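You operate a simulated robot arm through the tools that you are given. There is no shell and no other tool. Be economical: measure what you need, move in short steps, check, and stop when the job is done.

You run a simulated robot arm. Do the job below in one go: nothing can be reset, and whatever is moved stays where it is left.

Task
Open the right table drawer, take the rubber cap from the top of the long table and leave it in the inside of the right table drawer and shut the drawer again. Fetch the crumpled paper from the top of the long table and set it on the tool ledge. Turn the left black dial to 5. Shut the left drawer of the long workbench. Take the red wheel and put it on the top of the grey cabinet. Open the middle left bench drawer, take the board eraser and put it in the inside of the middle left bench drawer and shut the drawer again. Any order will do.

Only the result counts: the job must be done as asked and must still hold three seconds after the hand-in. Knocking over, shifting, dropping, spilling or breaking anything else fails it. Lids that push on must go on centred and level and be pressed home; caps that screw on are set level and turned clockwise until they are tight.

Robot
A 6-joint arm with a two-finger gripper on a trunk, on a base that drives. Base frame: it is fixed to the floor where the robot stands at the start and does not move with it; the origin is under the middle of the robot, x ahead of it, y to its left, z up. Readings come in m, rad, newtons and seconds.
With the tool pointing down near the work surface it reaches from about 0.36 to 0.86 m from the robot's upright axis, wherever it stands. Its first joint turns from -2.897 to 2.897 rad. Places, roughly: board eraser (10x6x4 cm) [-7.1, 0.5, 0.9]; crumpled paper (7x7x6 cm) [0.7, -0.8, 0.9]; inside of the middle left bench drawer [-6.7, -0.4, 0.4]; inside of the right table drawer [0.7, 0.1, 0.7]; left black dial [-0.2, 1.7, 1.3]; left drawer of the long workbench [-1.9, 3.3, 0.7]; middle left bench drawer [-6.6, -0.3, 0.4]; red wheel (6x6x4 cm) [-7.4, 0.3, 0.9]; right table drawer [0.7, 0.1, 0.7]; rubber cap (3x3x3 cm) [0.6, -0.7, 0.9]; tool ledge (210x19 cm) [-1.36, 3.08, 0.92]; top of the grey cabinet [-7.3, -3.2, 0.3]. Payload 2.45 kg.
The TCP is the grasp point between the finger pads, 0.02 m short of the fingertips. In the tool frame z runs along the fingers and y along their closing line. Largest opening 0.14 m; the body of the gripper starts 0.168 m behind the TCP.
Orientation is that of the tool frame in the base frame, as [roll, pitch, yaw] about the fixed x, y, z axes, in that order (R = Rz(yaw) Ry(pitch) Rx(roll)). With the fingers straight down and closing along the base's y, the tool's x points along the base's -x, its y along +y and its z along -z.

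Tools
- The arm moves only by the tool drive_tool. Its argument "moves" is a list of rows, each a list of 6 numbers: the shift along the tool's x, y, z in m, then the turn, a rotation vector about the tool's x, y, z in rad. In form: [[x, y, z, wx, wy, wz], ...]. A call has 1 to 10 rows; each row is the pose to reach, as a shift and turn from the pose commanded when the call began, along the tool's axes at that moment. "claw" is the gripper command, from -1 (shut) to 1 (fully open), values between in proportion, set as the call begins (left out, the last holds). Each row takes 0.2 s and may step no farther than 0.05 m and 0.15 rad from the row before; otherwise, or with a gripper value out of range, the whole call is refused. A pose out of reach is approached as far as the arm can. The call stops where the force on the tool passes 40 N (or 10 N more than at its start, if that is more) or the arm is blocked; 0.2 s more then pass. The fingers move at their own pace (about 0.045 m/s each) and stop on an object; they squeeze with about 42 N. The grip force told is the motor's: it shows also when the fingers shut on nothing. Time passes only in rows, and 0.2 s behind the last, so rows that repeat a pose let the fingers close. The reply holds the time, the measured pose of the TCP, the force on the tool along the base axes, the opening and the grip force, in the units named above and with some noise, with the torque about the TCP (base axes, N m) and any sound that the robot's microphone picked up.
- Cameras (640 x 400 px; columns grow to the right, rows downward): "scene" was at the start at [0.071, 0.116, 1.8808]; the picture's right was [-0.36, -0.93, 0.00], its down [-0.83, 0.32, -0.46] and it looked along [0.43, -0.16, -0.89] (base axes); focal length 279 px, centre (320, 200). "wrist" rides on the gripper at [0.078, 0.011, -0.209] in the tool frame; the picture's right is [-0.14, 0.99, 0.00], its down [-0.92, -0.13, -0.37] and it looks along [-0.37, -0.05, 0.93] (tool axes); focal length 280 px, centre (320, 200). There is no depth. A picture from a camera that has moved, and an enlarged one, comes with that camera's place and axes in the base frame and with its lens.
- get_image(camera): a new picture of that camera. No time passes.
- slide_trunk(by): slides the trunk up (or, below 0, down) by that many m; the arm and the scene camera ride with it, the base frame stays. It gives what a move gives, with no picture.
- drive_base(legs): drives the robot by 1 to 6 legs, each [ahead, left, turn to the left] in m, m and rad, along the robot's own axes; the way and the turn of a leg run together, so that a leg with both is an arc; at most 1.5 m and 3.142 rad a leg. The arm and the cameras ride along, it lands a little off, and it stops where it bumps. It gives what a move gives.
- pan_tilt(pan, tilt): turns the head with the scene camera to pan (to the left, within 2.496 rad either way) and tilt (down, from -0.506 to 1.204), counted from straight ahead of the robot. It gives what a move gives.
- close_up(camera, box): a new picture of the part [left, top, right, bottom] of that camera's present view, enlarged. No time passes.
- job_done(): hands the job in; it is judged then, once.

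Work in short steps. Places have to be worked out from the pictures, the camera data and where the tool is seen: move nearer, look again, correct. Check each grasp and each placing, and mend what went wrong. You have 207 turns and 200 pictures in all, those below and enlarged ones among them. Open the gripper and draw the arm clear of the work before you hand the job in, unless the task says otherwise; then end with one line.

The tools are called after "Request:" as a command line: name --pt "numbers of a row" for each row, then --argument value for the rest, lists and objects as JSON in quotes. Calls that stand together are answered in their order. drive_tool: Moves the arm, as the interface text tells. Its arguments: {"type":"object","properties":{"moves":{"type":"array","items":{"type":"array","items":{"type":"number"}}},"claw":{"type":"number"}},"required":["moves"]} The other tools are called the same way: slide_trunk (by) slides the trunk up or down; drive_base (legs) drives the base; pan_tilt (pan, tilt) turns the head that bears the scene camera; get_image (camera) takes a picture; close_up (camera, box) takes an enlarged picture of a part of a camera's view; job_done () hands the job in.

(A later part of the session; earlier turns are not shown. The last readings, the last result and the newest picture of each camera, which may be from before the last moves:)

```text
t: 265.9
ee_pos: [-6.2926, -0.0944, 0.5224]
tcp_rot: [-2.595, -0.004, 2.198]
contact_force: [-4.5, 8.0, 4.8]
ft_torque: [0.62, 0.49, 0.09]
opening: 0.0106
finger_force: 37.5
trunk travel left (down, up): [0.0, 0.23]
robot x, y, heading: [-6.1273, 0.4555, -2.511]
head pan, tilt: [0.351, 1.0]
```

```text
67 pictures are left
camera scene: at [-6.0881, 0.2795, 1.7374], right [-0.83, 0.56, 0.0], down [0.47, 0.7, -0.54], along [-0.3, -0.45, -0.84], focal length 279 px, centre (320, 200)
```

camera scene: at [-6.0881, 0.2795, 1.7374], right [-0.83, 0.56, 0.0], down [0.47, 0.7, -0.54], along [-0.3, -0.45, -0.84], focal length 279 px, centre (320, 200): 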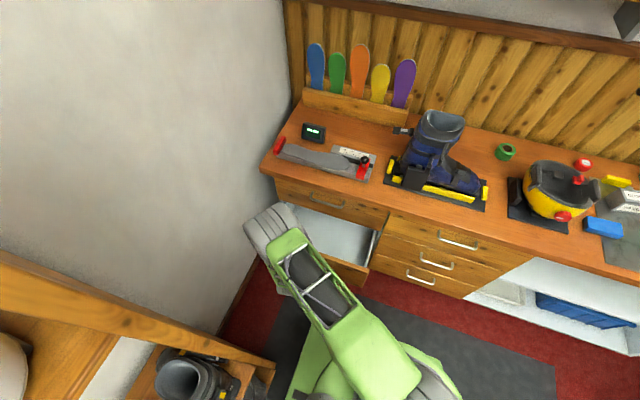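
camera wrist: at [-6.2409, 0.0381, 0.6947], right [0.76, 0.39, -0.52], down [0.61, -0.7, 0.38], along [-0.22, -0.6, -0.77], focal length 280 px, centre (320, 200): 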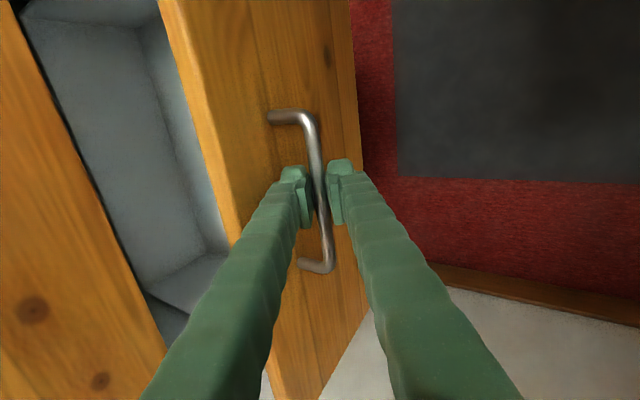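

Open about 20 cm. I'll pull a further 8 cm for easier placing.

Request:
drive_tool --pt "0 0.0119 -0.0073 0 0 0" --pt "0 0.0239 -0.0146 0 0 0" --pt "0 0.0358 -0.022 0 0 0" --pt "0 0.0477 -0.0293 0 0 0" --pt "0 0.0597 -0.0366 0 0 0" --pt "0 0.068 -0.042 0 0 0"

Request:
get_image --camera "wrist"

```text
t: 267.3
ee_pos: [-6.228, -0.0474, 0.5221]
tcp_rot: [-2.592, -0.005, 2.197]
contact_force: [-3.0, 5.5, 0.9]
ft_torque: [0.13, 0.1, -0.07]
opening: 0.0105
finger_force: 37.5
trunk travel left (down, up): [0.0, 0.23]
robot x, y, heading: [-6.1248, 0.4566, -2.511]
head pan, tilt: [0.351, 1.0]
```

```text
66 pictures are left
camera wrist: at [-6.1763, 0.085, 0.6946], right [0.76, 0.39, -0.52], down [0.61, -0.7, 0.38], along [-0.22, -0.6, -0.77], focal length 280 px, centre (320, 200)
```

wrist: 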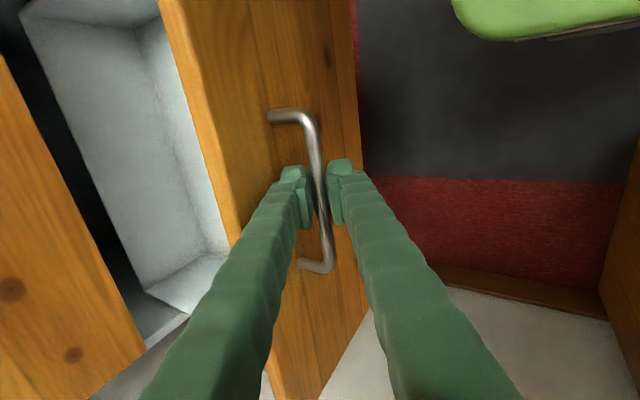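

Open enough (~28 cm). I'll release, back out along the tool, and rise.

Request:
drive_tool --claw -0.55 --pt "0 0 0 0 0 0" --pt "0 0 0 0 0 0" --pt "0 0 -0.03 0 0 0" --pt "0 0 -0.07 0 0 0" --pt "0 0 -0.115 0 0 0" --pt "0 0 -0.16 0 0 0" --pt "0 0 -0.2 0 0 0"

Request:
get_image --camera "scene"

```text
t: 268.9
ee_pos: [-6.1438, 0.0126, 0.6943]
tcp_rot: [-2.593, -0.006, 2.197]
contact_force: [0.4, 1.0, 0.3]
ft_torque: [0.01, 0.01, 0.01]
opening: 0.0315
finger_force: 0.1
trunk travel left (down, up): [0.0, 0.23]
robot x, y, heading: [-6.1241, 0.4576, -2.506]
head pan, tilt: [0.351, 1.0]
```

```text
65 pictures are left
camera scene: at [-6.0879, 0.2792, 1.7373], right [-0.83, 0.56, 0.0], down [0.47, 0.7, -0.54], along [-0.3, -0.45, -0.84], focal length 279 px, centre (320, 200)
```

scene: 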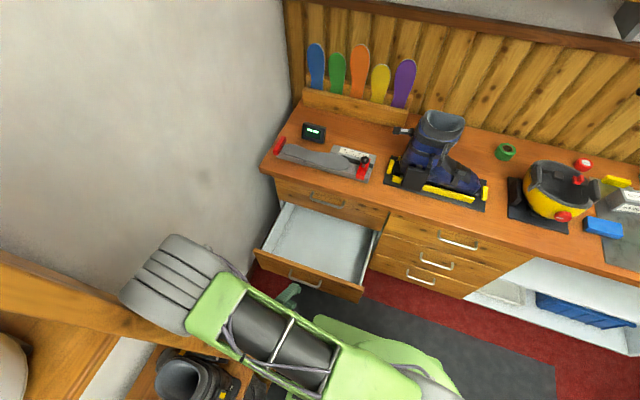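

The drawer is open and empty. Raising the hand and straightening it, then turning it back for the eraser.

Request:
drive_tool --claw 0.4 --pt "0 -0.023 -0.038 -0.061 0 0" --pt "0 -0.046 -0.076 -0.122 0 0" --pt "0 -0.07 -0.114 -0.183 0 0" --pt "0 -0.093 -0.152 -0.244 0 0" --pt "0 -0.116 -0.189 -0.305 0 0" --pt "0 -0.139 -0.227 -0.366 0 0" --pt "0 -0.163 -0.265 -0.427 0 0" --pt "0 -0.186 -0.303 -0.488 0 0" --pt "0 -0.209 -0.341 -0.549 0 0"

Request:
drive_tool --pt "0.02 0 0 0 0 0.15" --pt "0.04 0 0 0 0 0.3" --pt "0.06 0 0 0 0 0.45" --pt "0.08 0 0 0 0 0.6" --pt "0.1 0 0 0 0 0.75" --pt "0.12 0 0 0 0 0.9" --pt "0.14 0 0 0 0 1.05" --pt "0.16 0 0 0 0 1.2" --pt "0.18 0 0 0 0 1.35" --pt "0.2 0 0 0 0 1.5"

Request:
drive_base --legs '[[0, -0.56, 0], [0.12, 0, 0]]'

Request:
get_image --camera "wrist"

```text
t: 270.9
ee_pos: [-6.1418, 0.0106, 1.0933]
tcp_rot: [3.139, -0.003, 2.198]
contact_force: [0.5, -0.3, 0.1]
ft_torque: [-0.01, -0.01, -0.01]
opening: 0.098
finger_force: 0.1
trunk travel left (down, up): [0.0, 0.23]
robot x, y, heading: [-6.128, 0.4551, -2.514]
head pan, tilt: [0.351, 1.0]
```

```text
t: 273.1
ee_pos: [-6.2608, 0.1732, 1.0933]
tcp_rot: [-3.139, 0.0, 0.695]
contact_force: [-0.9, 0.5, 1.2]
ft_torque: [-0.06, 0.01, 0.01]
opening: 0.0981
finger_force: 0.2
trunk travel left (down, up): [0.0, 0.23]
robot x, y, heading: [-6.1258, 0.4565, -2.514]
head pan, tilt: [0.351, 1.0]
```

```text
t: 279.2
ee_pos: [-6.682, 0.5459, 1.0932]
tcp_rot: [-3.138, -0.003, 0.702]
contact_force: [0.4, 0.0, -0.7]
ft_torque: [0.05, -0.02, -0.01]
opening: 0.0979
finger_force: 0.1
trunk travel left (down, up): [0.0, 0.23]
robot x, y, heading: [-6.5459, 0.8304, -2.507]
head pan, tilt: [0.351, 1.0]
```

```text
64 pictures are left
camera wrist: at [-6.613, 0.5874, 1.302], right [0.53, -0.84, 0.0], down [-0.78, -0.5, 0.37], along [-0.31, -0.19, -0.93], focal length 280 px, centre (320, 200)
```

wrist: 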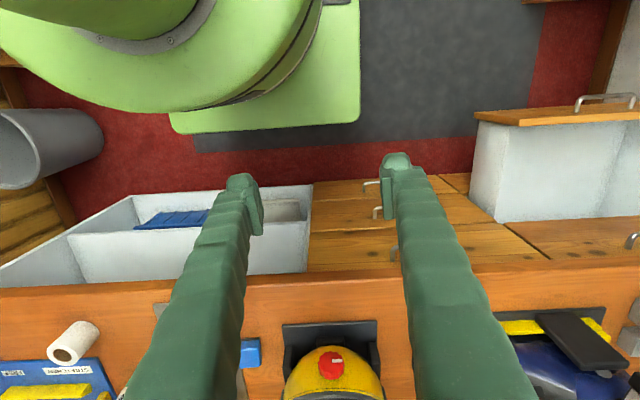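

Moving the hand above the blue eraser, a little higher.

Request:
drive_tool --claw 0.3 --pt "-0.0388 -0.0253 -0.015 0 0 0" --pt "-0.0777 -0.0506 -0.03 0 0 0" --pt "-0.1165 -0.0759 -0.045 0 0 0" --pt "-0.1554 -0.1013 -0.05 0 0 0" --pt "-0.1942 -0.1266 -0.05 0 0 0" --pt "-0.233 -0.1519 -0.05 0 0 0" --pt "-0.2719 -0.1772 -0.05 0 0 0" --pt "-0.3107 -0.2025 -0.05 0 0 0"

Request:
get_image --camera "wrist"

Request:
pan_tilt --pan -0.3 --tilt 0.9

Request:
get_image --camera "scene"

```text
t: 281.0
ee_pos: [-7.0493, 0.4994, 1.1434]
tcp_rot: [-3.137, -0.001, 0.701]
contact_force: [0.0, -0.8, 0.3]
ft_torque: [0.01, -0.04, 0.01]
opening: 0.091
finger_force: 0.1
trunk travel left (down, up): [0.0, 0.23]
robot x, y, heading: [-6.549, 0.828, -2.506]
head pan, tilt: [0.351, 1.0]
```

```text
63 pictures are left
camera wrist: at [-6.9813, 0.5411, 1.3518], right [0.53, -0.84, 0.0], down [-0.79, -0.5, 0.37], along [-0.31, -0.19, -0.93], focal length 280 px, centre (320, 200)
```

wrist: 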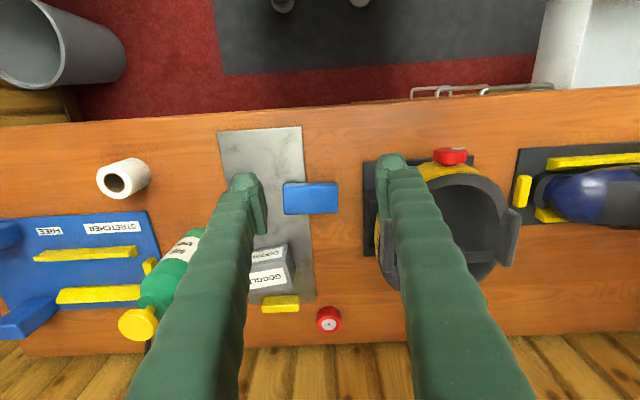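

```text
t: 282.1
ee_pos: [-7.0481, 0.4999, 1.1445]
tcp_rot: [-3.136, 0.0, 0.701]
contact_force: [-0.1, -0.6, 0.4]
ft_torque: [-0.01, 0.01, -0.01]
opening: 0.0911
finger_force: 0.1
trunk travel left (down, up): [0.0, 0.23]
robot x, y, heading: [-6.5471, 0.8309, -2.506]
head pan, tilt: [-0.3, 0.901]
```

```text
62 pictures are left
camera scene: at [-6.5413, 0.6862, 1.7445], right [-0.33, 0.94, 0.0], down [0.74, 0.26, -0.62], along [-0.59, -0.2, -0.78], focal length 279 px, centre (320, 200)
```

scene: 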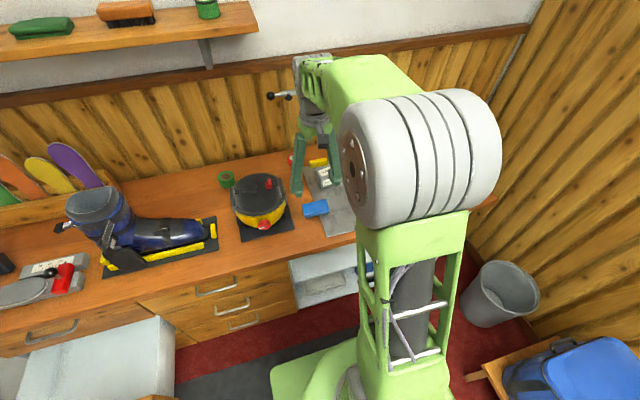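

Zooming on the blue block to confirm it's the eraser and get its orientation.

Request:
close_up --camera "wrist" --box '[240, 160, 400, 340]'

Request:
close_up --camera "scene" --box '[270, 150, 366, 240]'

```text
2.22 times, centred on (320, 250) of wrist
camera zoom: at [-6.9797, 0.5413, 1.3522], right [0.53, -0.84, 0.0], down [-0.78, -0.5, 0.37], along [-0.31, -0.19, -0.93], focal length 623 px, centre (320, 89)
```

zoom: 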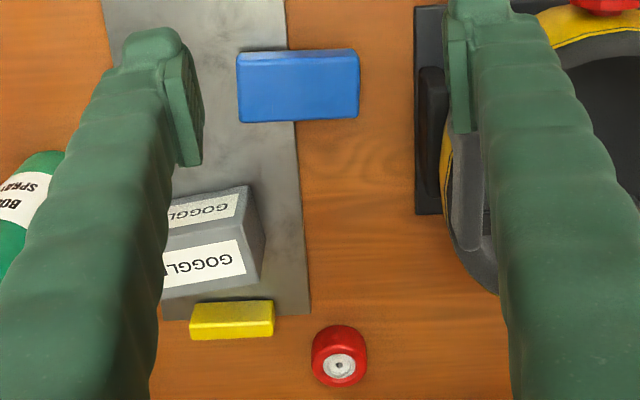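

```text
4.44 times, centred on (318, 195) of scene
camera zoom: at [-6.5413, 0.6862, 1.7445], right [-0.33, 0.94, 0.0], down [0.74, 0.26, -0.62], along [-0.59, -0.2, -0.78], focal length 1239 px, centre (329, 222)
```

zoom: 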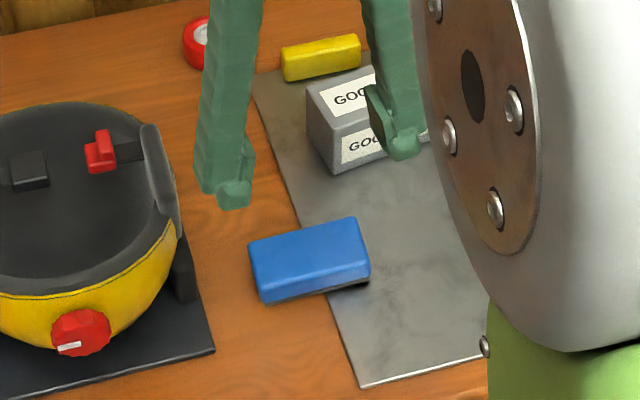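

Confirmed: blue board eraser with dark felt underside, long side nearly along m; the red wheel lies behind it. I'll open wide, centre over the eraser and descend part way.

Request:
drive_tool --claw 0.8 --pt "-0.031 -0.01 0.02 0 0 0.04" --pt "-0.062 -0.02 0.05 0 0 0.08" --pt "-0.092 -0.0305 0.09 0 0 0.11" --pt "-0.092 -0.0305 0.13 0 0 0.11" --pt "-0.092 -0.0305 0.17 0 0 0.11"

Request:
get_image --camera "wrist"

```text
refused: row 3 steps farther than a row can; nothing moved
```

```text
59 pictures are left
camera wrist: at [-6.9797, 0.5413, 1.3522], right [0.53, -0.84, 0.0], down [-0.78, -0.5, 0.37], along [-0.31, -0.19, -0.93], focal length 280 px, centre (320, 200)
```

wrist: 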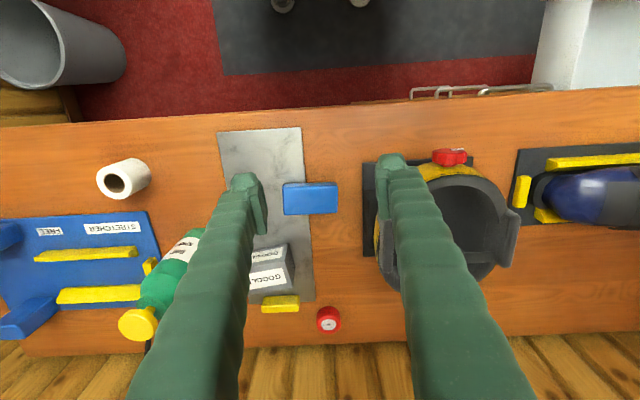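

Row too long; same move in smaller steps.

Request:
drive_tool --claw 0.8 --pt "-0.03 -0.01 0.01 0 0 0.03" --pt "-0.06 -0.02 0.03 0 0 0.06" --pt "-0.092 -0.0305 0.05 0 0 0.09" --pt "-0.092 -0.0305 0.09 0 0 0.11" --pt "-0.092 -0.0305 0.13 0 0 0.11" --pt "-0.092 -0.0305 0.17 0 0 0.11"

Request:
get_image --camera "wrist"

```text
t: 283.5
ee_pos: [-7.1397, 0.4636, 0.9728]
tcp_rot: [-3.138, 0.001, 0.592]
contact_force: [-0.4, 0.2, -0.2]
ft_torque: [0.02, 0.0, 0.0]
opening: 0.1259
finger_force: 0.1
trunk travel left (down, up): [0.0, 0.23]
robot x, y, heading: [-6.5438, 0.8297, -2.509]
head pan, tilt: [-0.3, 0.901]
```

```text
58 pictures are left
camera wrist: at [-7.0669, 0.4977, 1.1809], right [0.44, -0.9, 0.0], down [-0.83, -0.41, 0.37], along [-0.33, -0.16, -0.93], focal length 280 px, centre (320, 200)
```

wrist: 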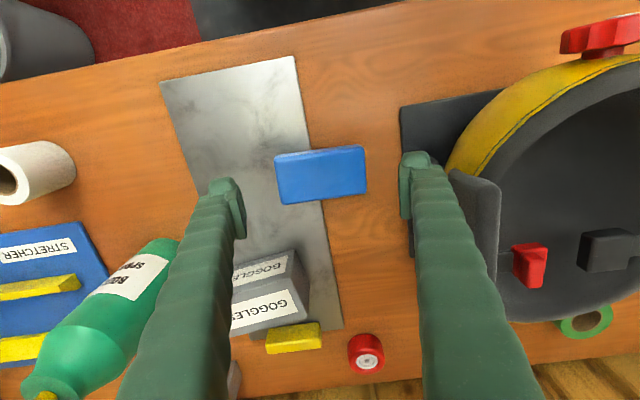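

Eraser centred and parallel to the closing line. I'll narrow the opening a bit to miss the plate on the right and descend.

Request:
drive_tool --claw 0.62 --pt "0 0 0.0 0 0 0" --pt "0 0 0.03 0 0 0" --pt "0 0 0.055 0 0 0" --pt "0 0 0.07 0 0 0" --pt "0 0 0.08 0 0 0"

Request:
get_image --camera "wrist"

```text
t: 284.7
ee_pos: [-7.1386, 0.4648, 0.8934]
tcp_rot: [-3.139, 0.001, 0.592]
contact_force: [0.8, -0.6, -0.9]
ft_torque: [0.03, -0.01, -0.01]
opening: 0.1132
finger_force: 0.1
trunk travel left (down, up): [0.0, 0.23]
robot x, y, heading: [-6.5467, 0.8305, -2.505]
head pan, tilt: [-0.3, 0.901]
```

```text
57 pictures are left
camera wrist: at [-7.0667, 0.4983, 1.102], right [0.44, -0.9, 0.0], down [-0.83, -0.41, 0.37], along [-0.33, -0.16, -0.93], focal length 280 px, centre (320, 200)
```

wrist: 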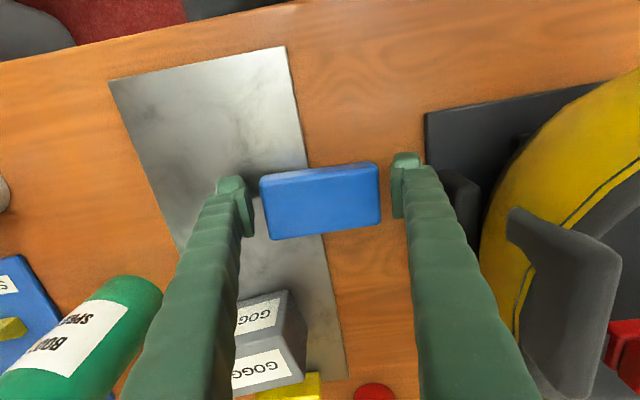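

Well placed. Lower a little more, then close.

Request:
drive_tool --pt "0 0 0.005 0 0 0" --pt "0 0 0.009 0 0 0"

Request:
drive_tool --claw -1 --pt "0 0 0 0 0 0" --pt "0 0 0 0 0 0" --pt "0 0 0 0 0 0"

```text
t: 285.3
ee_pos: [-7.1398, 0.4636, 0.8846]
tcp_rot: [-3.137, 0.0, 0.593]
contact_force: [0.2, 0.1, -0.1]
ft_torque: [-0.01, 0.0, 0.0]
opening: 0.1136
finger_force: 0.0
trunk travel left (down, up): [0.0, 0.23]
robot x, y, heading: [-6.5466, 0.8327, -2.506]
head pan, tilt: [-0.3, 0.901]
```

```text
t: 286.1
ee_pos: [-7.1392, 0.4643, 0.8857]
tcp_rot: [-3.138, 0.001, 0.592]
contact_force: [0.1, 0.4, 0.0]
ft_torque: [-0.01, 0.0, -0.03]
opening: 0.0994
finger_force: 42.3
trunk travel left (down, up): [0.0, 0.23]
robot x, y, heading: [-6.5525, 0.8314, -2.503]
head pan, tilt: [-0.3, 0.901]
```

Eraser gripped (99 mm). Lift and retract, then drive back in front of the drawer.

Request:
drive_tool --pt "0 0 -0.04 0 0 0" --pt "0 0 -0.085 0 0 0" --pt "0 0 -0.13 0 0 0" --pt "0 0 -0.175 0 0 0" --pt "0.045 0 -0.19 0 0 0" --pt "0.09 0 -0.19 0 0 0" --pt "0.135 0 -0.19 0 0 0" --pt "0.18 0 -0.19 0 0 0" --pt "0.225 0 -0.19 0 0 0" --pt "0.27 0 -0.19 0 0 0"

Request:
drive_base --legs '[[-0.12, 0, 0], [0, 0.56, -0.005]]'

Request:
get_image --camera "wrist"

```text
t: 288.3
ee_pos: [-6.914, 0.6144, 1.0758]
tcp_rot: [-3.139, -0.001, 0.593]
contact_force: [-0.1, 0.9, -0.9]
ft_torque: [0.0, 0.02, 0.0]
opening: 0.0994
finger_force: 42.1
trunk travel left (down, up): [0.0, 0.23]
robot x, y, heading: [-6.5454, 0.8315, -2.504]
head pan, tilt: [-0.3, 0.901]
```

```text
t: 294.6
ee_pos: [-6.4829, 0.2318, 1.0756]
tcp_rot: [-3.138, 0.0, 0.591]
contact_force: [-0.7, -0.2, -1.4]
ft_torque: [0.02, 0.01, -0.04]
opening: 0.0992
finger_force: 41.8
trunk travel left (down, up): [0.0, 0.23]
robot x, y, heading: [-6.1134, 0.4482, -2.504]
head pan, tilt: [-0.3, 0.901]
```

```text
56 pictures are left
camera wrist: at [-6.4102, 0.2651, 1.2838], right [0.44, -0.9, 0.0], down [-0.84, -0.41, 0.37], along [-0.33, -0.16, -0.93], focal length 280 px, centre (320, 200)
```

wrist: 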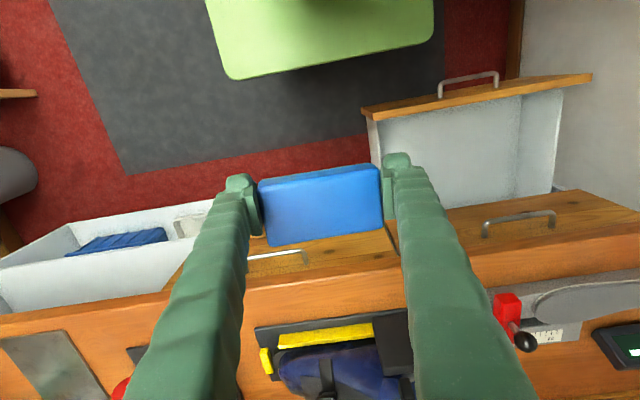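

The drawer interior is in view. I'll move over its centre at about (-6.35, -0.127).

Request:
drive_tool --pt "-0.0111 0.0465 0 0 0 0" --pt "-0.0222 0.093 0 0 0 0" --pt "-0.0333 0.1395 0 0 0 0" --pt "-0.0445 0.186 0 0 0 0" --pt "-0.0556 0.2325 0 0 0 0" --pt "-0.0667 0.279 0 0 0 0" --pt "-0.0778 0.3255 0 0 0 0" --pt "-0.0889 0.372 0 0 0 0" --pt "-0.0889 0.372 0.045 0 0 0" --pt "-0.0889 0.372 0.09 0 0 0"

Request:
get_image --camera "wrist"

```text
t: 296.8
ee_pos: [-6.3483, -0.129, 0.9836]
tcp_rot: [-3.137, 0.0, 0.591]
contact_force: [0.7, -0.5, -0.6]
ft_torque: [0.01, -0.03, 0.01]
opening: 0.0993
finger_force: 41.8
trunk travel left (down, up): [0.0, 0.23]
robot x, y, heading: [-6.1161, 0.4507, -2.509]
head pan, tilt: [-0.3, 0.901]
```

```text
55 pictures are left
camera wrist: at [-6.2767, -0.0942, 1.1915], right [0.44, -0.9, 0.0], down [-0.84, -0.41, 0.37], along [-0.33, -0.16, -0.93], focal length 280 px, centre (320, 200)
```

wrist: 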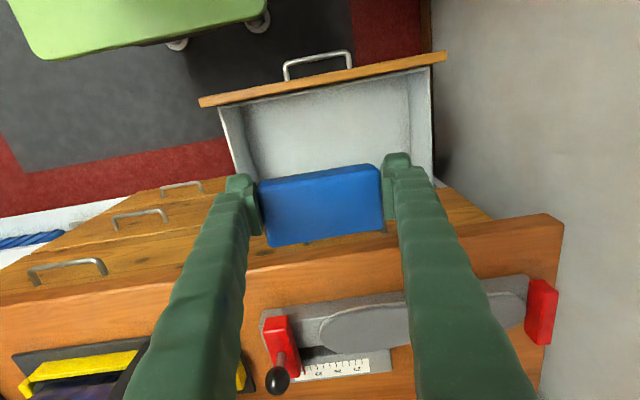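

Centred over the open drawer. Descending to z≈0.62.

Request:
drive_tool --pt "0 0 0.045 0 0 0" --pt "0 0 0.09 0 0 0" --pt "0 0 0.135 0 0 0" --pt "0 0 0.18 0 0 0" --pt "0 0 0.225 0 0 0" --pt "0 0 0.27 0 0 0" --pt "0 0 0.315 0 0 0" --pt "0 0 0.35 0 0 0"

Request:
get_image --camera "wrist"

```text
t: 298.6
ee_pos: [-6.3503, -0.1261, 0.6331]
tcp_rot: [-3.137, 0.0, 0.591]
contact_force: [-0.4, 0.1, -0.8]
ft_torque: [-0.01, -0.05, 0.02]
opening: 0.0991
finger_force: 42.5
trunk travel left (down, up): [0.0, 0.23]
robot x, y, heading: [-6.1141, 0.4423, -2.506]
head pan, tilt: [-0.3, 0.901]
```

```text
54 pictures are left
camera wrist: at [-6.2777, -0.092, 0.8419], right [0.44, -0.9, 0.0], down [-0.84, -0.41, 0.37], along [-0.33, -0.16, -0.93], focal length 280 px, centre (320, 200)
```

wrist: 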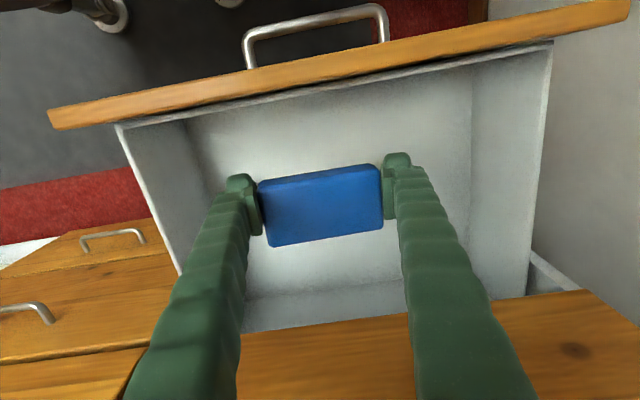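

Clear of all walls. Continuing down until it touches the drawer floor.

Request:
drive_tool --pt "0 0 0.02 0 0 0" --pt "0 0 0.04 0 0 0" --pt "0 0 0.06 0 0 0" --pt "0 0 0.075 0 0 0" --pt "0 0 0.09 0 0 0"

Request:
drive_tool --pt "0 0 0.008 0 0 0" --pt "0 0 0.016 0 0 0" --pt "0 0 0.024 0 0 0" --pt "0 0 0.032 0 0 0" --pt "0 0 0.04 0 0 0"

Request:
get_image --camera "wrist"

```text
t: 299.8
ee_pos: [-6.3506, -0.1259, 0.5449]
tcp_rot: [-3.14, 0.001, 0.591]
contact_force: [0.4, -0.1, -0.6]
ft_torque: [0.0, -0.01, 0.03]
opening: 0.0995
finger_force: 42.6
trunk travel left (down, up): [0.0, 0.23]
robot x, y, heading: [-6.1162, 0.4458, -2.508]
head pan, tilt: [-0.3, 0.901]
```

```text
t: 301.0
ee_pos: [-6.3504, -0.1256, 0.5046]
tcp_rot: [-3.138, -0.001, 0.59]
contact_force: [-0.9, 0.3, -1.4]
ft_torque: [0.0, -0.02, 0.0]
opening: 0.0991
finger_force: 42.0
trunk travel left (down, up): [0.0, 0.23]
robot x, y, heading: [-6.1123, 0.445, -2.511]
head pan, tilt: [-0.3, 0.901]
```

```text
53 pictures are left
camera wrist: at [-6.278, -0.0917, 0.7126], right [0.44, -0.9, 0.0], down [-0.84, -0.41, 0.37], along [-0.33, -0.16, -0.93], focal length 280 px, centre (320, 200)
```

wrist: 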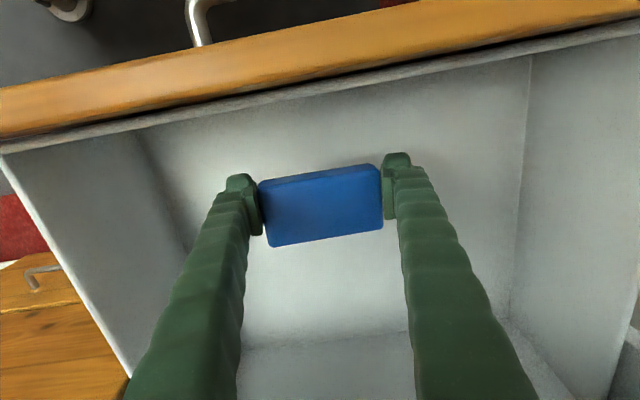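

Not at the floor yet. A few more centimetres.

Request:
drive_tool --pt "0 0 0.008 0 0 0" --pt "0 0 0.016 0 0 0" --pt "0 0 0.024 0 0 0" --pt "0 0 0.032 0 0 0" --pt "0 0 0.04 0 0 0" --pt "0 0 0.048 0 0 0"

```text
t: 302.4
ee_pos: [-6.3505, -0.1252, 0.4565]
tcp_rot: [-3.139, 0.001, 0.59]
contact_force: [0.0, 0.4, -0.5]
ft_torque: [0.0, -0.01, -0.01]
opening: 0.0994
finger_force: 42.1
trunk travel left (down, up): [0.0, 0.23]
robot x, y, heading: [-6.1163, 0.45, -2.508]
head pan, tilt: [-0.3, 0.901]
```

Request:
get_image --camera "wrist"

Request:
drive_tool --pt "0 0 0.005 0 0 0" --pt "0 0 0.01 0 0 0" --pt "0 0 0.015 0 0 0"

```text
52 pictures are left
camera wrist: at [-6.278, -0.0915, 0.6646], right [0.44, -0.9, 0.0], down [-0.84, -0.41, 0.37], along [-0.33, -0.16, -0.93], focal length 280 px, centre (320, 200)
```

wrist: 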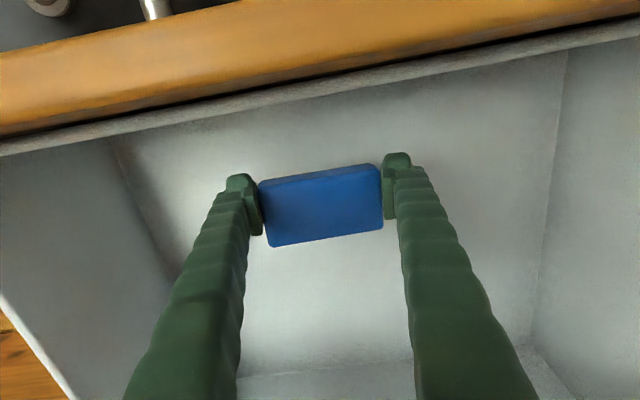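

```text
t: 303.2
ee_pos: [-6.3511, -0.1265, 0.4417]
tcp_rot: [-3.138, 0.0, 0.589]
contact_force: [0.5, 0.2, -0.6]
ft_torque: [0.02, 0.0, 0.0]
opening: 0.099
finger_force: 40.9
trunk travel left (down, up): [0.0, 0.23]
robot x, y, heading: [-6.1145, 0.45, -2.51]
head pan, tilt: [-0.3, 0.901]
```

Still no contact, and the camera housing is getting close to the drawer front, so I'll shift 4 cm inward before lowering further.

Request:
drive_tool --pt "-0.02 0 -0.01 0 0 0" --pt "-0.04 0 -0.01 0 0 0" --pt "-0.04 0 0.0 0 0 0" --pt "-0.04 0 0.008 0 0 0" --pt "-0.04 0 0.016 0 0 0" --pt "-0.04 0 0.024 0 0 0" --pt "-0.04 0 0.032 0 0 0"

Request:
get_image --camera "wrist"

Request:
pan_tilt --pan 0.5 --tilt 1.0

Request:
get_image --camera "scene"

```text
t: 304.8
ee_pos: [-6.3846, -0.1473, 0.4079]
tcp_rot: [-3.139, 0.0, 0.589]
contact_force: [0.4, -0.1, -0.8]
ft_torque: [0.03, 0.0, -0.01]
opening: 0.099
finger_force: 41.9
trunk travel left (down, up): [0.0, 0.23]
robot x, y, heading: [-6.1172, 0.4472, -2.514]
head pan, tilt: [-0.3, 0.901]
```

```text
51 pictures are left
camera wrist: at [-6.312, -0.1134, 0.6173], right [0.44, -0.9, 0.0], down [-0.84, -0.41, 0.37], along [-0.33, -0.16, -0.93], focal length 280 px, centre (320, 200)
```

wrist: 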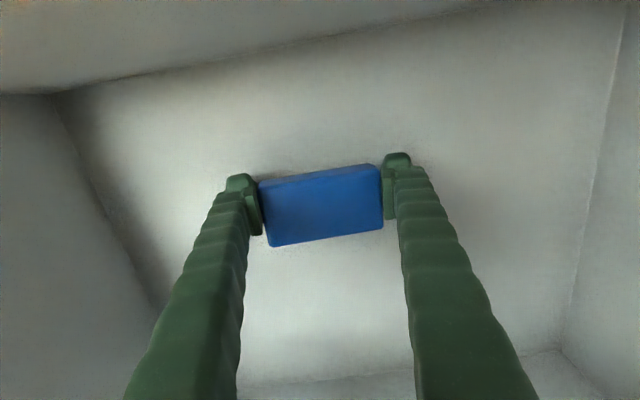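

```text
t: 305.9
ee_pos: [-6.3836, -0.1478, 0.4095]
tcp_rot: [-3.138, 0.0, 0.59]
contact_force: [-0.3, -0.9, -1.3]
ft_torque: [0.0, -0.02, 0.01]
opening: 0.0992
finger_force: 41.9
trunk travel left (down, up): [0.0, 0.23]
robot x, y, heading: [-6.1134, 0.4477, -2.509]
head pan, tilt: [0.499, 1.0]
```

```text
50 pictures are left
camera scene: at [-6.0676, 0.2633, 1.7373], right [-0.9, 0.43, 0.0], down [0.36, 0.76, -0.54], along [-0.23, -0.49, -0.84], focal length 279 px, centre (320, 200)
```

scene: 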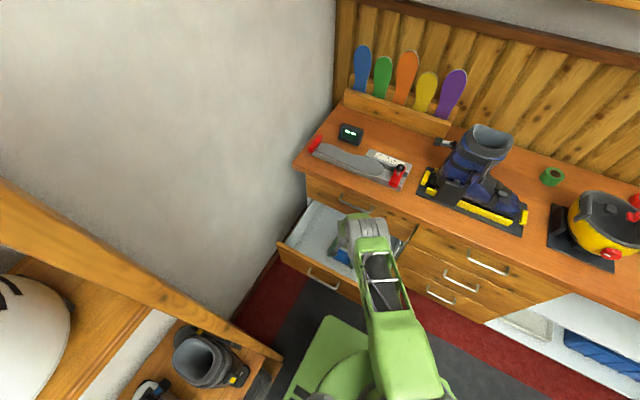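

Inside the drawer; the floor seam suggests ~5–8 cm more. Lowering slowly with force checks.

Request:
drive_tool --pt "0 0 0.008 0 0 0" --pt "0 0 0.016 0 0 0" --pt "0 0 0.024 0 0 0" --pt "0 0 0.032 0 0 0" --pt "0 0 0.04 0 0 0"

Request:
get_image --camera "wrist"

```text
t: 306.7
ee_pos: [-6.3874, -0.1494, 0.3886]
tcp_rot: [-3.141, 0.004, 0.588]
contact_force: [-5.0, 3.5, 18.7]
ft_torque: [0.46, 0.17, 0.13]
opening: 0.1012
finger_force: 42.2
trunk travel left (down, up): [0.0, 0.23]
robot x, y, heading: [-6.1131, 0.4488, -2.511]
head pan, tilt: [0.499, 1.0]
stopped in row 4: the force on the tool passed its limit at 56 N (the readings are from after the stop); the commanded pose is now the measured one
```

```text
49 pictures are left
camera wrist: at [-6.3155, -0.1147, 0.5976], right [0.44, -0.9, 0.0], down [-0.84, -0.4, 0.37], along [-0.34, -0.16, -0.93], focal length 280 px, centre (320, 200)
```

wrist: 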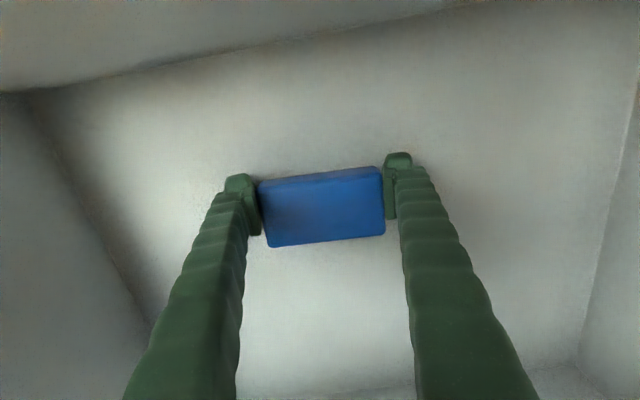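

Floor contact at TCP z≈0.389. Ease off, open, and rise straight up.

Request:
drive_tool --claw 0.68 --pt "0 0 -0.003 0 0 0" --pt "0 0 -0.003 0 0 0" --pt "0 0 -0.003 0 0 0"

Request:
drive_tool --pt "0 0 -0.03 0 0 0" --pt "0 0 -0.07 0 0 0" --pt "0 0 -0.115 0 0 0" --pt "0 0 -0.16 0 0 0" --pt "0 0 -0.205 0 0 0" --pt "0 0 -0.25 0 0 0" --pt "0 0 -0.295 0 0 0" --pt "0 0 -0.34 0 0 0" --pt "0 0 -0.385 0 0 0" --pt "0 0 -0.43 0 0 0"

Request:
get_image --camera "wrist"

```text
t: 307.5
ee_pos: [-6.3865, -0.1488, 0.3915]
tcp_rot: [-3.137, 0.0, 0.588]
contact_force: [-0.4, -0.1, 0.8]
ft_torque: [-0.01, 0.03, 0.03]
opening: 0.1176
finger_force: 0.1
trunk travel left (down, up): [0.0, 0.23]
robot x, y, heading: [-6.112, 0.4459, -2.512]
head pan, tilt: [0.499, 1.0]
```

```text
t: 309.7
ee_pos: [-6.3844, -0.1486, 0.8202]
tcp_rot: [-3.137, 0.001, 0.588]
contact_force: [0.8, 0.5, 0.2]
ft_torque: [-0.02, 0.03, -0.02]
opening: 0.1176
finger_force: 0.0
trunk travel left (down, up): [0.0, 0.23]
robot x, y, heading: [-6.1153, 0.4484, -2.511]
head pan, tilt: [0.499, 1.0]
```

```text
48 pictures are left
camera wrist: at [-6.312, -0.1142, 1.0281], right [0.44, -0.9, 0.0], down [-0.84, -0.41, 0.37], along [-0.33, -0.16, -0.93], focal length 280 px, centre (320, 200)
```

wrist: 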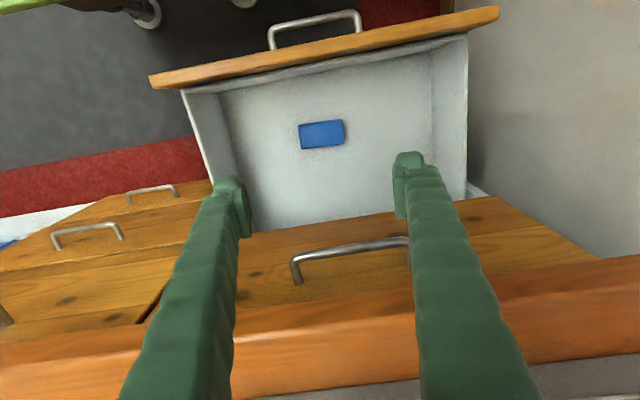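

The eraser lies flat in the drawer. Now shut it: closed fingers in front of the bar, then push.

Request:
drive_tool --claw -1 --pt "0.045 0 0 0 0 -0.01" --pt "0.09 0 0 0 0 -0.02" --pt "0.135 0 0 0 0 -0.03" --pt "0.18 0 0 0 0 -0.04" --pt "0.22 0 0 0 0 -0.045" --pt "0.257 0 0 0 0 -0.045" --pt "0.257 0 0.045 0 0 -0.045" --pt "0.257 0 0.09 0 0 -0.045" --pt "0.257 0 0.135 0 0 -0.045" --pt "0.257 0 0.18 0 0 -0.045"

Request:
get_image --camera "wrist"

```text
t: 311.9
ee_pos: [-6.1711, -0.0068, 0.6396]
tcp_rot: [-3.138, 0.001, 0.634]
contact_force: [0.2, 0.6, 0.1]
ft_torque: [-0.01, 0.01, -0.01]
opening: 0.0001
finger_force: 29.6
trunk travel left (down, up): [0.0, 0.23]
robot x, y, heading: [-6.1137, 0.449, -2.512]
head pan, tilt: [0.499, 1.0]
```

```text
47 pictures are left
camera wrist: at [-6.1001, 0.0303, 0.8474], right [0.48, -0.88, 0.0], down [-0.82, -0.44, 0.37], along [-0.33, -0.17, -0.93], focal length 280 px, centre (320, 200)
```

wrist: 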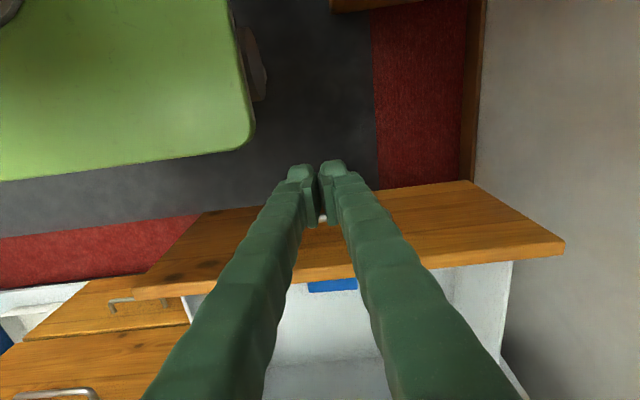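

Lowering to bar height and pushing.

Request:
drive_tool --pt "0 0 0.045 0 0 0" --pt "0 0 0.09 0 0 0" --pt "0 0 0.115 0 0 0" --pt "-0.03 0 0.115 0 0 0" --pt "-0.05 0 0.115 0 0 0" --pt "-0.07 0 0.115 0 0 0" --pt "-0.09 0 0.115 0 0 0" --pt "-0.11 0 0.115 0 0 0"

Request:
get_image --camera "wrist"

```text
t: 313.7
ee_pos: [-6.2614, -0.0719, 0.5248]
tcp_rot: [-3.137, 0.0, 0.632]
contact_force: [0.1, -0.7, 1.0]
ft_torque: [0.01, 0.0, -0.01]
opening: 0.0004
finger_force: 29.1
trunk travel left (down, up): [0.0, 0.23]
robot x, y, heading: [-6.1152, 0.4476, -2.506]
head pan, tilt: [0.499, 1.0]
```

```text
46 pictures are left
camera wrist: at [-6.191, -0.0343, 0.7334], right [0.48, -0.88, 0.0], down [-0.82, -0.44, 0.37], along [-0.33, -0.17, -0.93], focal length 280 px, centre (320, 200)
```

wrist: 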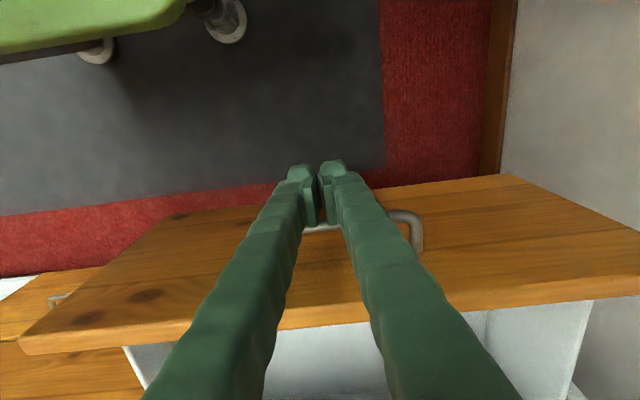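

The drawer is moving in. I'll push on until about 8 cm remain; then I must tilt the hand to clear the bench overhang.

Request:
drive_tool --pt "-0.02 0 0 0 0 0" --pt "-0.04 0 0 0 0 0" --pt "-0.06 0 0 0 0 0" --pt "-0.08 0 0 0 0 0" --pt "-0.1 0 0 0 0 0" --pt "-0.12 0 0 0 0 0" --pt "-0.13 0 0 0 0 0"

Request:
drive_tool --pt "0.03 0 0 0 0 0" --pt "0.06 0 0.01 0 -0.1 0" --pt "0.07 0 0.02 0 -0.24 0" --pt "0.07 0 0.03 0 -0.38 0" --pt "0.07 0 0.04 0 -0.52 0" --pt "0.07 0 0.055 0 -0.66 0" --pt "0.07 0 0.07 0 -0.8 0"

Request:
get_image --camera "wrist"

Request:
get_image --camera "scene"

```text
t: 315.3
ee_pos: [-6.3662, -0.1491, 0.5252]
tcp_rot: [-3.137, 0.0, 0.633]
contact_force: [-0.8, 0.3, 0.6]
ft_torque: [0.03, 0.0, 0.04]
opening: 0.0
finger_force: 29.5
trunk travel left (down, up): [0.0, 0.23]
robot x, y, heading: [-6.117, 0.4495, -2.511]
head pan, tilt: [0.499, 1.0]
```

```text
t: 316.9
ee_pos: [-6.3016, -0.1637, 0.437]
tcp_rot: [-3.074, 0.798, 0.666]
contact_force: [-0.6, -0.8, 0.3]
ft_torque: [0.03, -0.01, -0.01]
opening: 0.0
finger_force: 29.3
out of reach, approached as far as the arm can: row 2, 3, 4, 5, 6, 7
trunk travel left (down, up): [0.0, 0.23]
robot x, y, heading: [-6.1173, 0.4471, -2.504]
head pan, tilt: [0.499, 1.0]
```

```text
45 pictures are left
camera wrist: at [-6.1248, -0.0575, 0.5252], right [0.5, -0.87, 0.05], down [-0.36, -0.15, 0.92], along [-0.79, -0.48, -0.38], focal length 280 px, centre (320, 200)
```

wrist: 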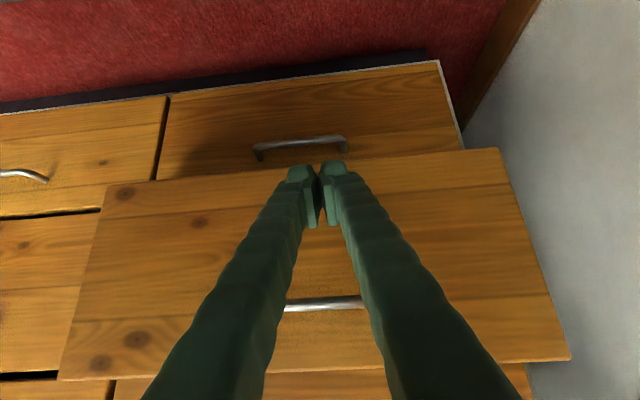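

```text
44 pictures are left
camera scene: at [-6.068, 0.2643, 1.7374], right [-0.9, 0.43, 0.0], down [0.36, 0.76, -0.54], along [-0.23, -0.49, -0.84], focal length 279 px, centre (320, 200)
```

scene: 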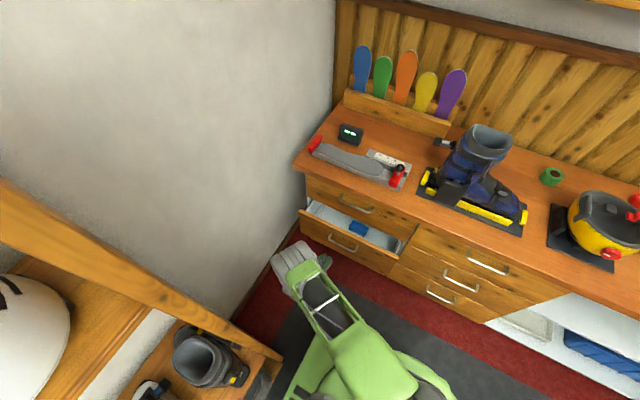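

The tip is just at the front's lower edge; raise 3.5 cm, then push the front inward.

Request:
drive_tool --pt "-0.025 0 -0.0244 0 0 0" --pt "-0.046 0 -0.003 0 0 0" --pt "-0.067 0 0.0187 0 0 0" --pt "-0.081 0.001 0.033 0 0 0" --pt "-0.091 0.001 0.0435 0 0 0" --pt "-0.101 0.001 0.054 0 0 0" --pt "-0.112 0.001 0.0645 0 0 0" --pt "-0.122 0.001 0.075 0 0 0" --pt "-0.132 0.001 0.0855 0 0 0"

Request:
get_image --camera "wrist"

```text
t: 318.9
ee_pos: [-6.4248, -0.2545, 0.471]
tcp_rot: [-3.137, 0.801, 0.637]
contact_force: [-0.6, 0.1, -0.2]
ft_torque: [0.02, 0.01, 0.05]
opening: 0.0002
finger_force: 29.4
out of reach, approached as far as the arm can: row 1, 2, 3
trunk travel left (down, up): [0.0, 0.23]
robot x, y, heading: [-6.1134, 0.4477, -2.508]
head pan, tilt: [0.499, 1.0]
```

```text
43 pictures are left
camera wrist: at [-6.2524, -0.1425, 0.5601], right [0.51, -0.86, 0.1], down [-0.38, -0.12, 0.92], along [-0.77, -0.5, -0.38], focal length 280 px, centre (320, 200)
```

wrist: 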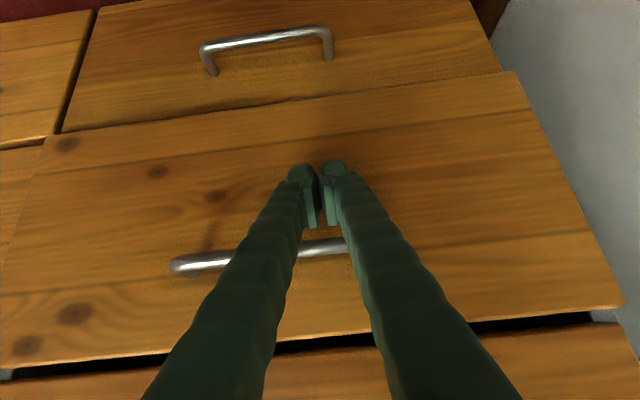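

Fingertips are on the front under the bar and it is nearly shut. Pushing the last bit until it stops.

Request:
drive_tool --pt "-0.0042 0 0.0043 0 0 0" --pt "-0.0084 0 0.0086 0 0 0" --pt "-0.0126 0 0.0129 0 0 0" --pt "-0.0167 0 0.0172 0 0 0" --pt "-0.021 0 0.0215 0 0 0" --pt "-0.025 0 0.0258 0 0 0" --pt "-0.0293 0 0.03 0 0 0"

Request:
get_image --camera "wrist"

```text
t: 320.0
ee_pos: [-6.4387, -0.2644, 0.4656]
tcp_rot: [-3.13, 0.792, 0.648]
contact_force: [2.6, 1.0, -0.9]
ft_torque: [0.02, -0.03, 0.02]
opening: 0.0
finger_force: 29.6
trunk travel left (down, up): [0.0, 0.23]
robot x, y, heading: [-6.1168, 0.4466, -2.502]
head pan, tilt: [0.499, 1.0]
stopped in row 5: the force on the tool passed its limit at 47 N (the readings are from after the stop); the commanded pose is now the measured one
```

```text
42 pictures are left
camera wrist: at [-6.2669, -0.1525, 0.5566], right [0.51, -0.85, 0.09], down [-0.38, -0.13, 0.91], along [-0.77, -0.5, -0.39], focal length 280 px, centre (320, 200)
```

wrist: 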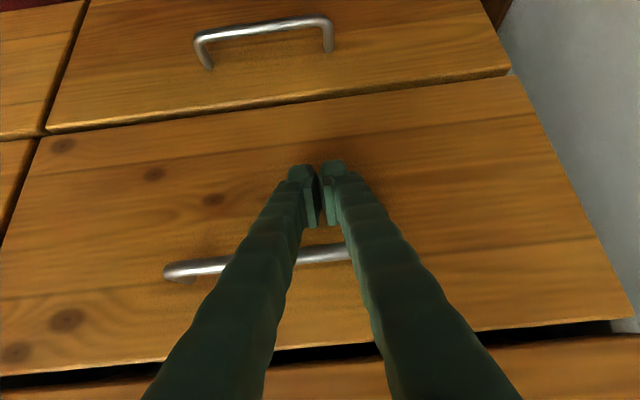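

It stopped hard at the computed shut position, flush with its neighbours. Backing off and raising the hand upright.

Request:
drive_tool --pt "0.021 0 -0.0215 0 0 0" --pt "0.05 0 -0.05 0 0 0" --pt "0.08 0 -0.08 0 0 0"

Request:
drive_tool --claw 0.4 --pt "-0.0284 0 -0.0284 0 0.08 0" --pt "-0.0568 0 -0.0568 0 0.16 0" --pt "-0.0852 0 -0.0852 0 0.24 0" --pt "-0.1136 0 -0.1136 0 0.32 0" --pt "-0.142 0 -0.142 0 0.4 0" --pt "-0.1704 0 -0.1704 0 0.48 0" --pt "-0.1988 0 -0.1988 0 0.56 0" --pt "-0.2272 0 -0.2272 0 0.64 0" --pt "-0.2556 0 -0.2556 0 0.72 0" --pt "-0.284 0 -0.284 0 0.79 0"

Request:
get_image --camera "scene"

```text
t: 320.8
ee_pos: [-6.3488, -0.2013, 0.4661]
tcp_rot: [-3.121, 0.791, 0.653]
contact_force: [-0.7, 0.4, -0.8]
ft_torque: [0.01, -0.02, -0.02]
opening: 0.0
finger_force: 29.3
out of reach, approached as far as the arm can: row 3
trunk travel left (down, up): [0.0, 0.23]
robot x, y, heading: [-6.1159, 0.4466, -2.508]
head pan, tilt: [0.499, 1.0]
```

```text
t: 323.0
ee_pos: [-6.3429, -0.2008, 0.8679]
tcp_rot: [-3.135, -0.002, 0.638]
contact_force: [0.7, -0.6, 0.4]
ft_torque: [-0.03, 0.04, 0.03]
opening: 0.098
finger_force: 0.1
trunk travel left (down, up): [0.0, 0.23]
robot x, y, heading: [-6.1134, 0.4465, -2.507]
head pan, tilt: [0.499, 1.0]
```

```text
41 pictures are left
camera scene: at [-6.0672, 0.2641, 1.7373], right [-0.91, 0.42, 0.0], down [0.36, 0.76, -0.54], along [-0.23, -0.49, -0.84], focal length 279 px, centre (320, 200)
```

scene: 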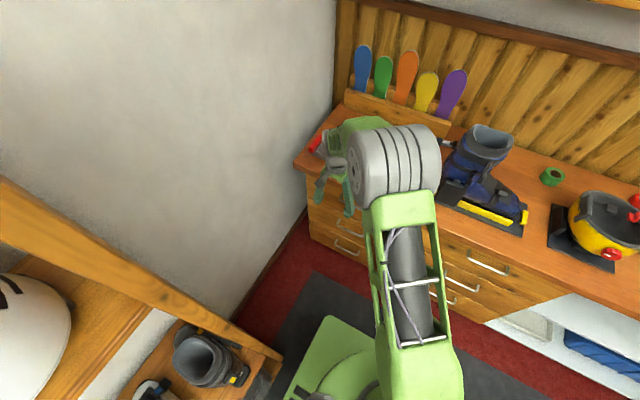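

Drawer shut with the eraser inside. Now the wheel: raise the hand, shift right and drive closer to the bench.

Request:
drive_tool --claw 0.15 --pt "0.04 0 -0.03 0 0 0" --pt "0.08 0 -0.06 0 0 0" --pt "0.1 0 -0.1 0 0 0" --pt "0.1 0 -0.145 0 0 0" --pt "0.1 0 -0.19 0 0 0" --pt "0.1 0 -0.235 0 0 0" --pt "0.1 0 -0.27 0 0 0"

Request:
drive_base --legs '[[0, -0.59, 0], [0.255, 0, 0]]'

```text
t: 324.6
ee_pos: [-6.2614, -0.1431, 1.1371]
tcp_rot: [-3.135, 0.003, 0.64]
contact_force: [0.5, 0.0, 0.3]
ft_torque: [0.01, -0.01, -0.02]
opening: 0.0804
finger_force: 0.0
trunk travel left (down, up): [0.0, 0.23]
robot x, y, heading: [-6.1131, 0.4472, -2.509]
head pan, tilt: [0.499, 1.0]
```

```text
t: 331.7
ee_pos: [-6.818, 0.1799, 1.1355]
tcp_rot: [-3.135, 0.001, 0.642]
contact_force: [-0.7, -0.7, -0.1]
ft_torque: [0.05, -0.05, -0.01]
opening: 0.0807
finger_force: 0.1
trunk travel left (down, up): [0.0, 0.23]
robot x, y, heading: [-6.6718, 0.7722, -2.507]
head pan, tilt: [0.499, 1.0]
```

Rise above the boot and the yellow pot, move right, then reach in over the wheel with a slight forward tilt.

Request:
drive_tool --pt "0 0 -0.045 0 0 0" --pt "0 0 -0.09 0 0 0" --pt "0 0 -0.13 0 0 0" --pt "0 -0.045 -0.13 0 0 0" --pt "0 -0.09 -0.13 0 0 0" --pt "0 -0.14 -0.13 0 0 0" --pt "0 -0.19 -0.13 0 0 0" --pt "0 -0.24 -0.13 0 0 0" --pt "0 -0.29 -0.13 0 0 0" --pt "0 -0.34 -0.13 0 0 0"

Request:
drive_tool --pt "-0.04 -0.02 0 0 -0.05 0" --pt "-0.08 -0.04 0 0 -0.1 0" --pt "-0.12 -0.06 0 0 -0.15 0" --pt "-0.16 -0.06 0.0 0 -0.2 0" --pt "-0.2 -0.06 0.02 0 -0.25 0" --pt "-0.24 -0.06 0.04 0 -0.3 0" --pt "-0.27 -0.06 0.07 0 -0.35 0"

Request:
get_image --camera "wrist"

```text
t: 333.9
ee_pos: [-7.0217, 0.4531, 1.2682]
tcp_rot: [-3.135, 0.002, 0.64]
contact_force: [-0.2, -0.4, 0.3]
ft_torque: [-0.03, 0.01, 0.02]
opening: 0.0804
finger_force: 0.1
trunk travel left (down, up): [0.0, 0.23]
robot x, y, heading: [-6.6742, 0.7722, -2.507]
head pan, tilt: [0.499, 1.0]
```

```text
t: 335.5
ee_pos: [-7.2726, 0.3386, 1.198]
tcp_rot: [-3.133, 0.352, 0.643]
contact_force: [-0.7, 0.4, -0.6]
ft_torque: [0.0, -0.02, 0.0]
opening: 0.0801
finger_force: 0.1
trunk travel left (down, up): [0.0, 0.23]
robot x, y, heading: [-6.6694, 0.7732, -2.507]
head pan, tilt: [0.499, 1.0]
```

```text
40 pictures are left
camera wrist: at [-7.1485, 0.4163, 1.367], right [0.49, -0.87, 0.04], down [-0.66, -0.34, 0.66], along [-0.57, -0.35, -0.75], focal length 280 px, centre (320, 200)
```

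wrist: 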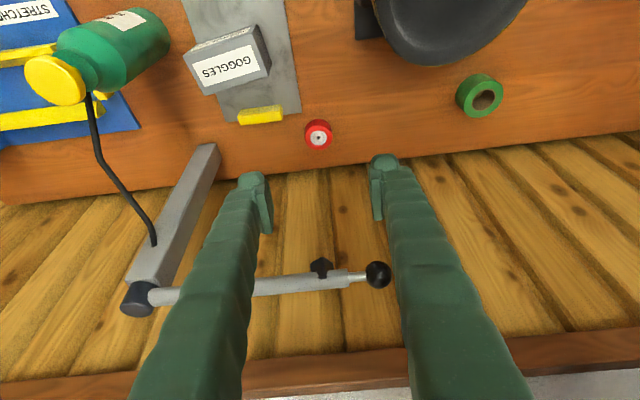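

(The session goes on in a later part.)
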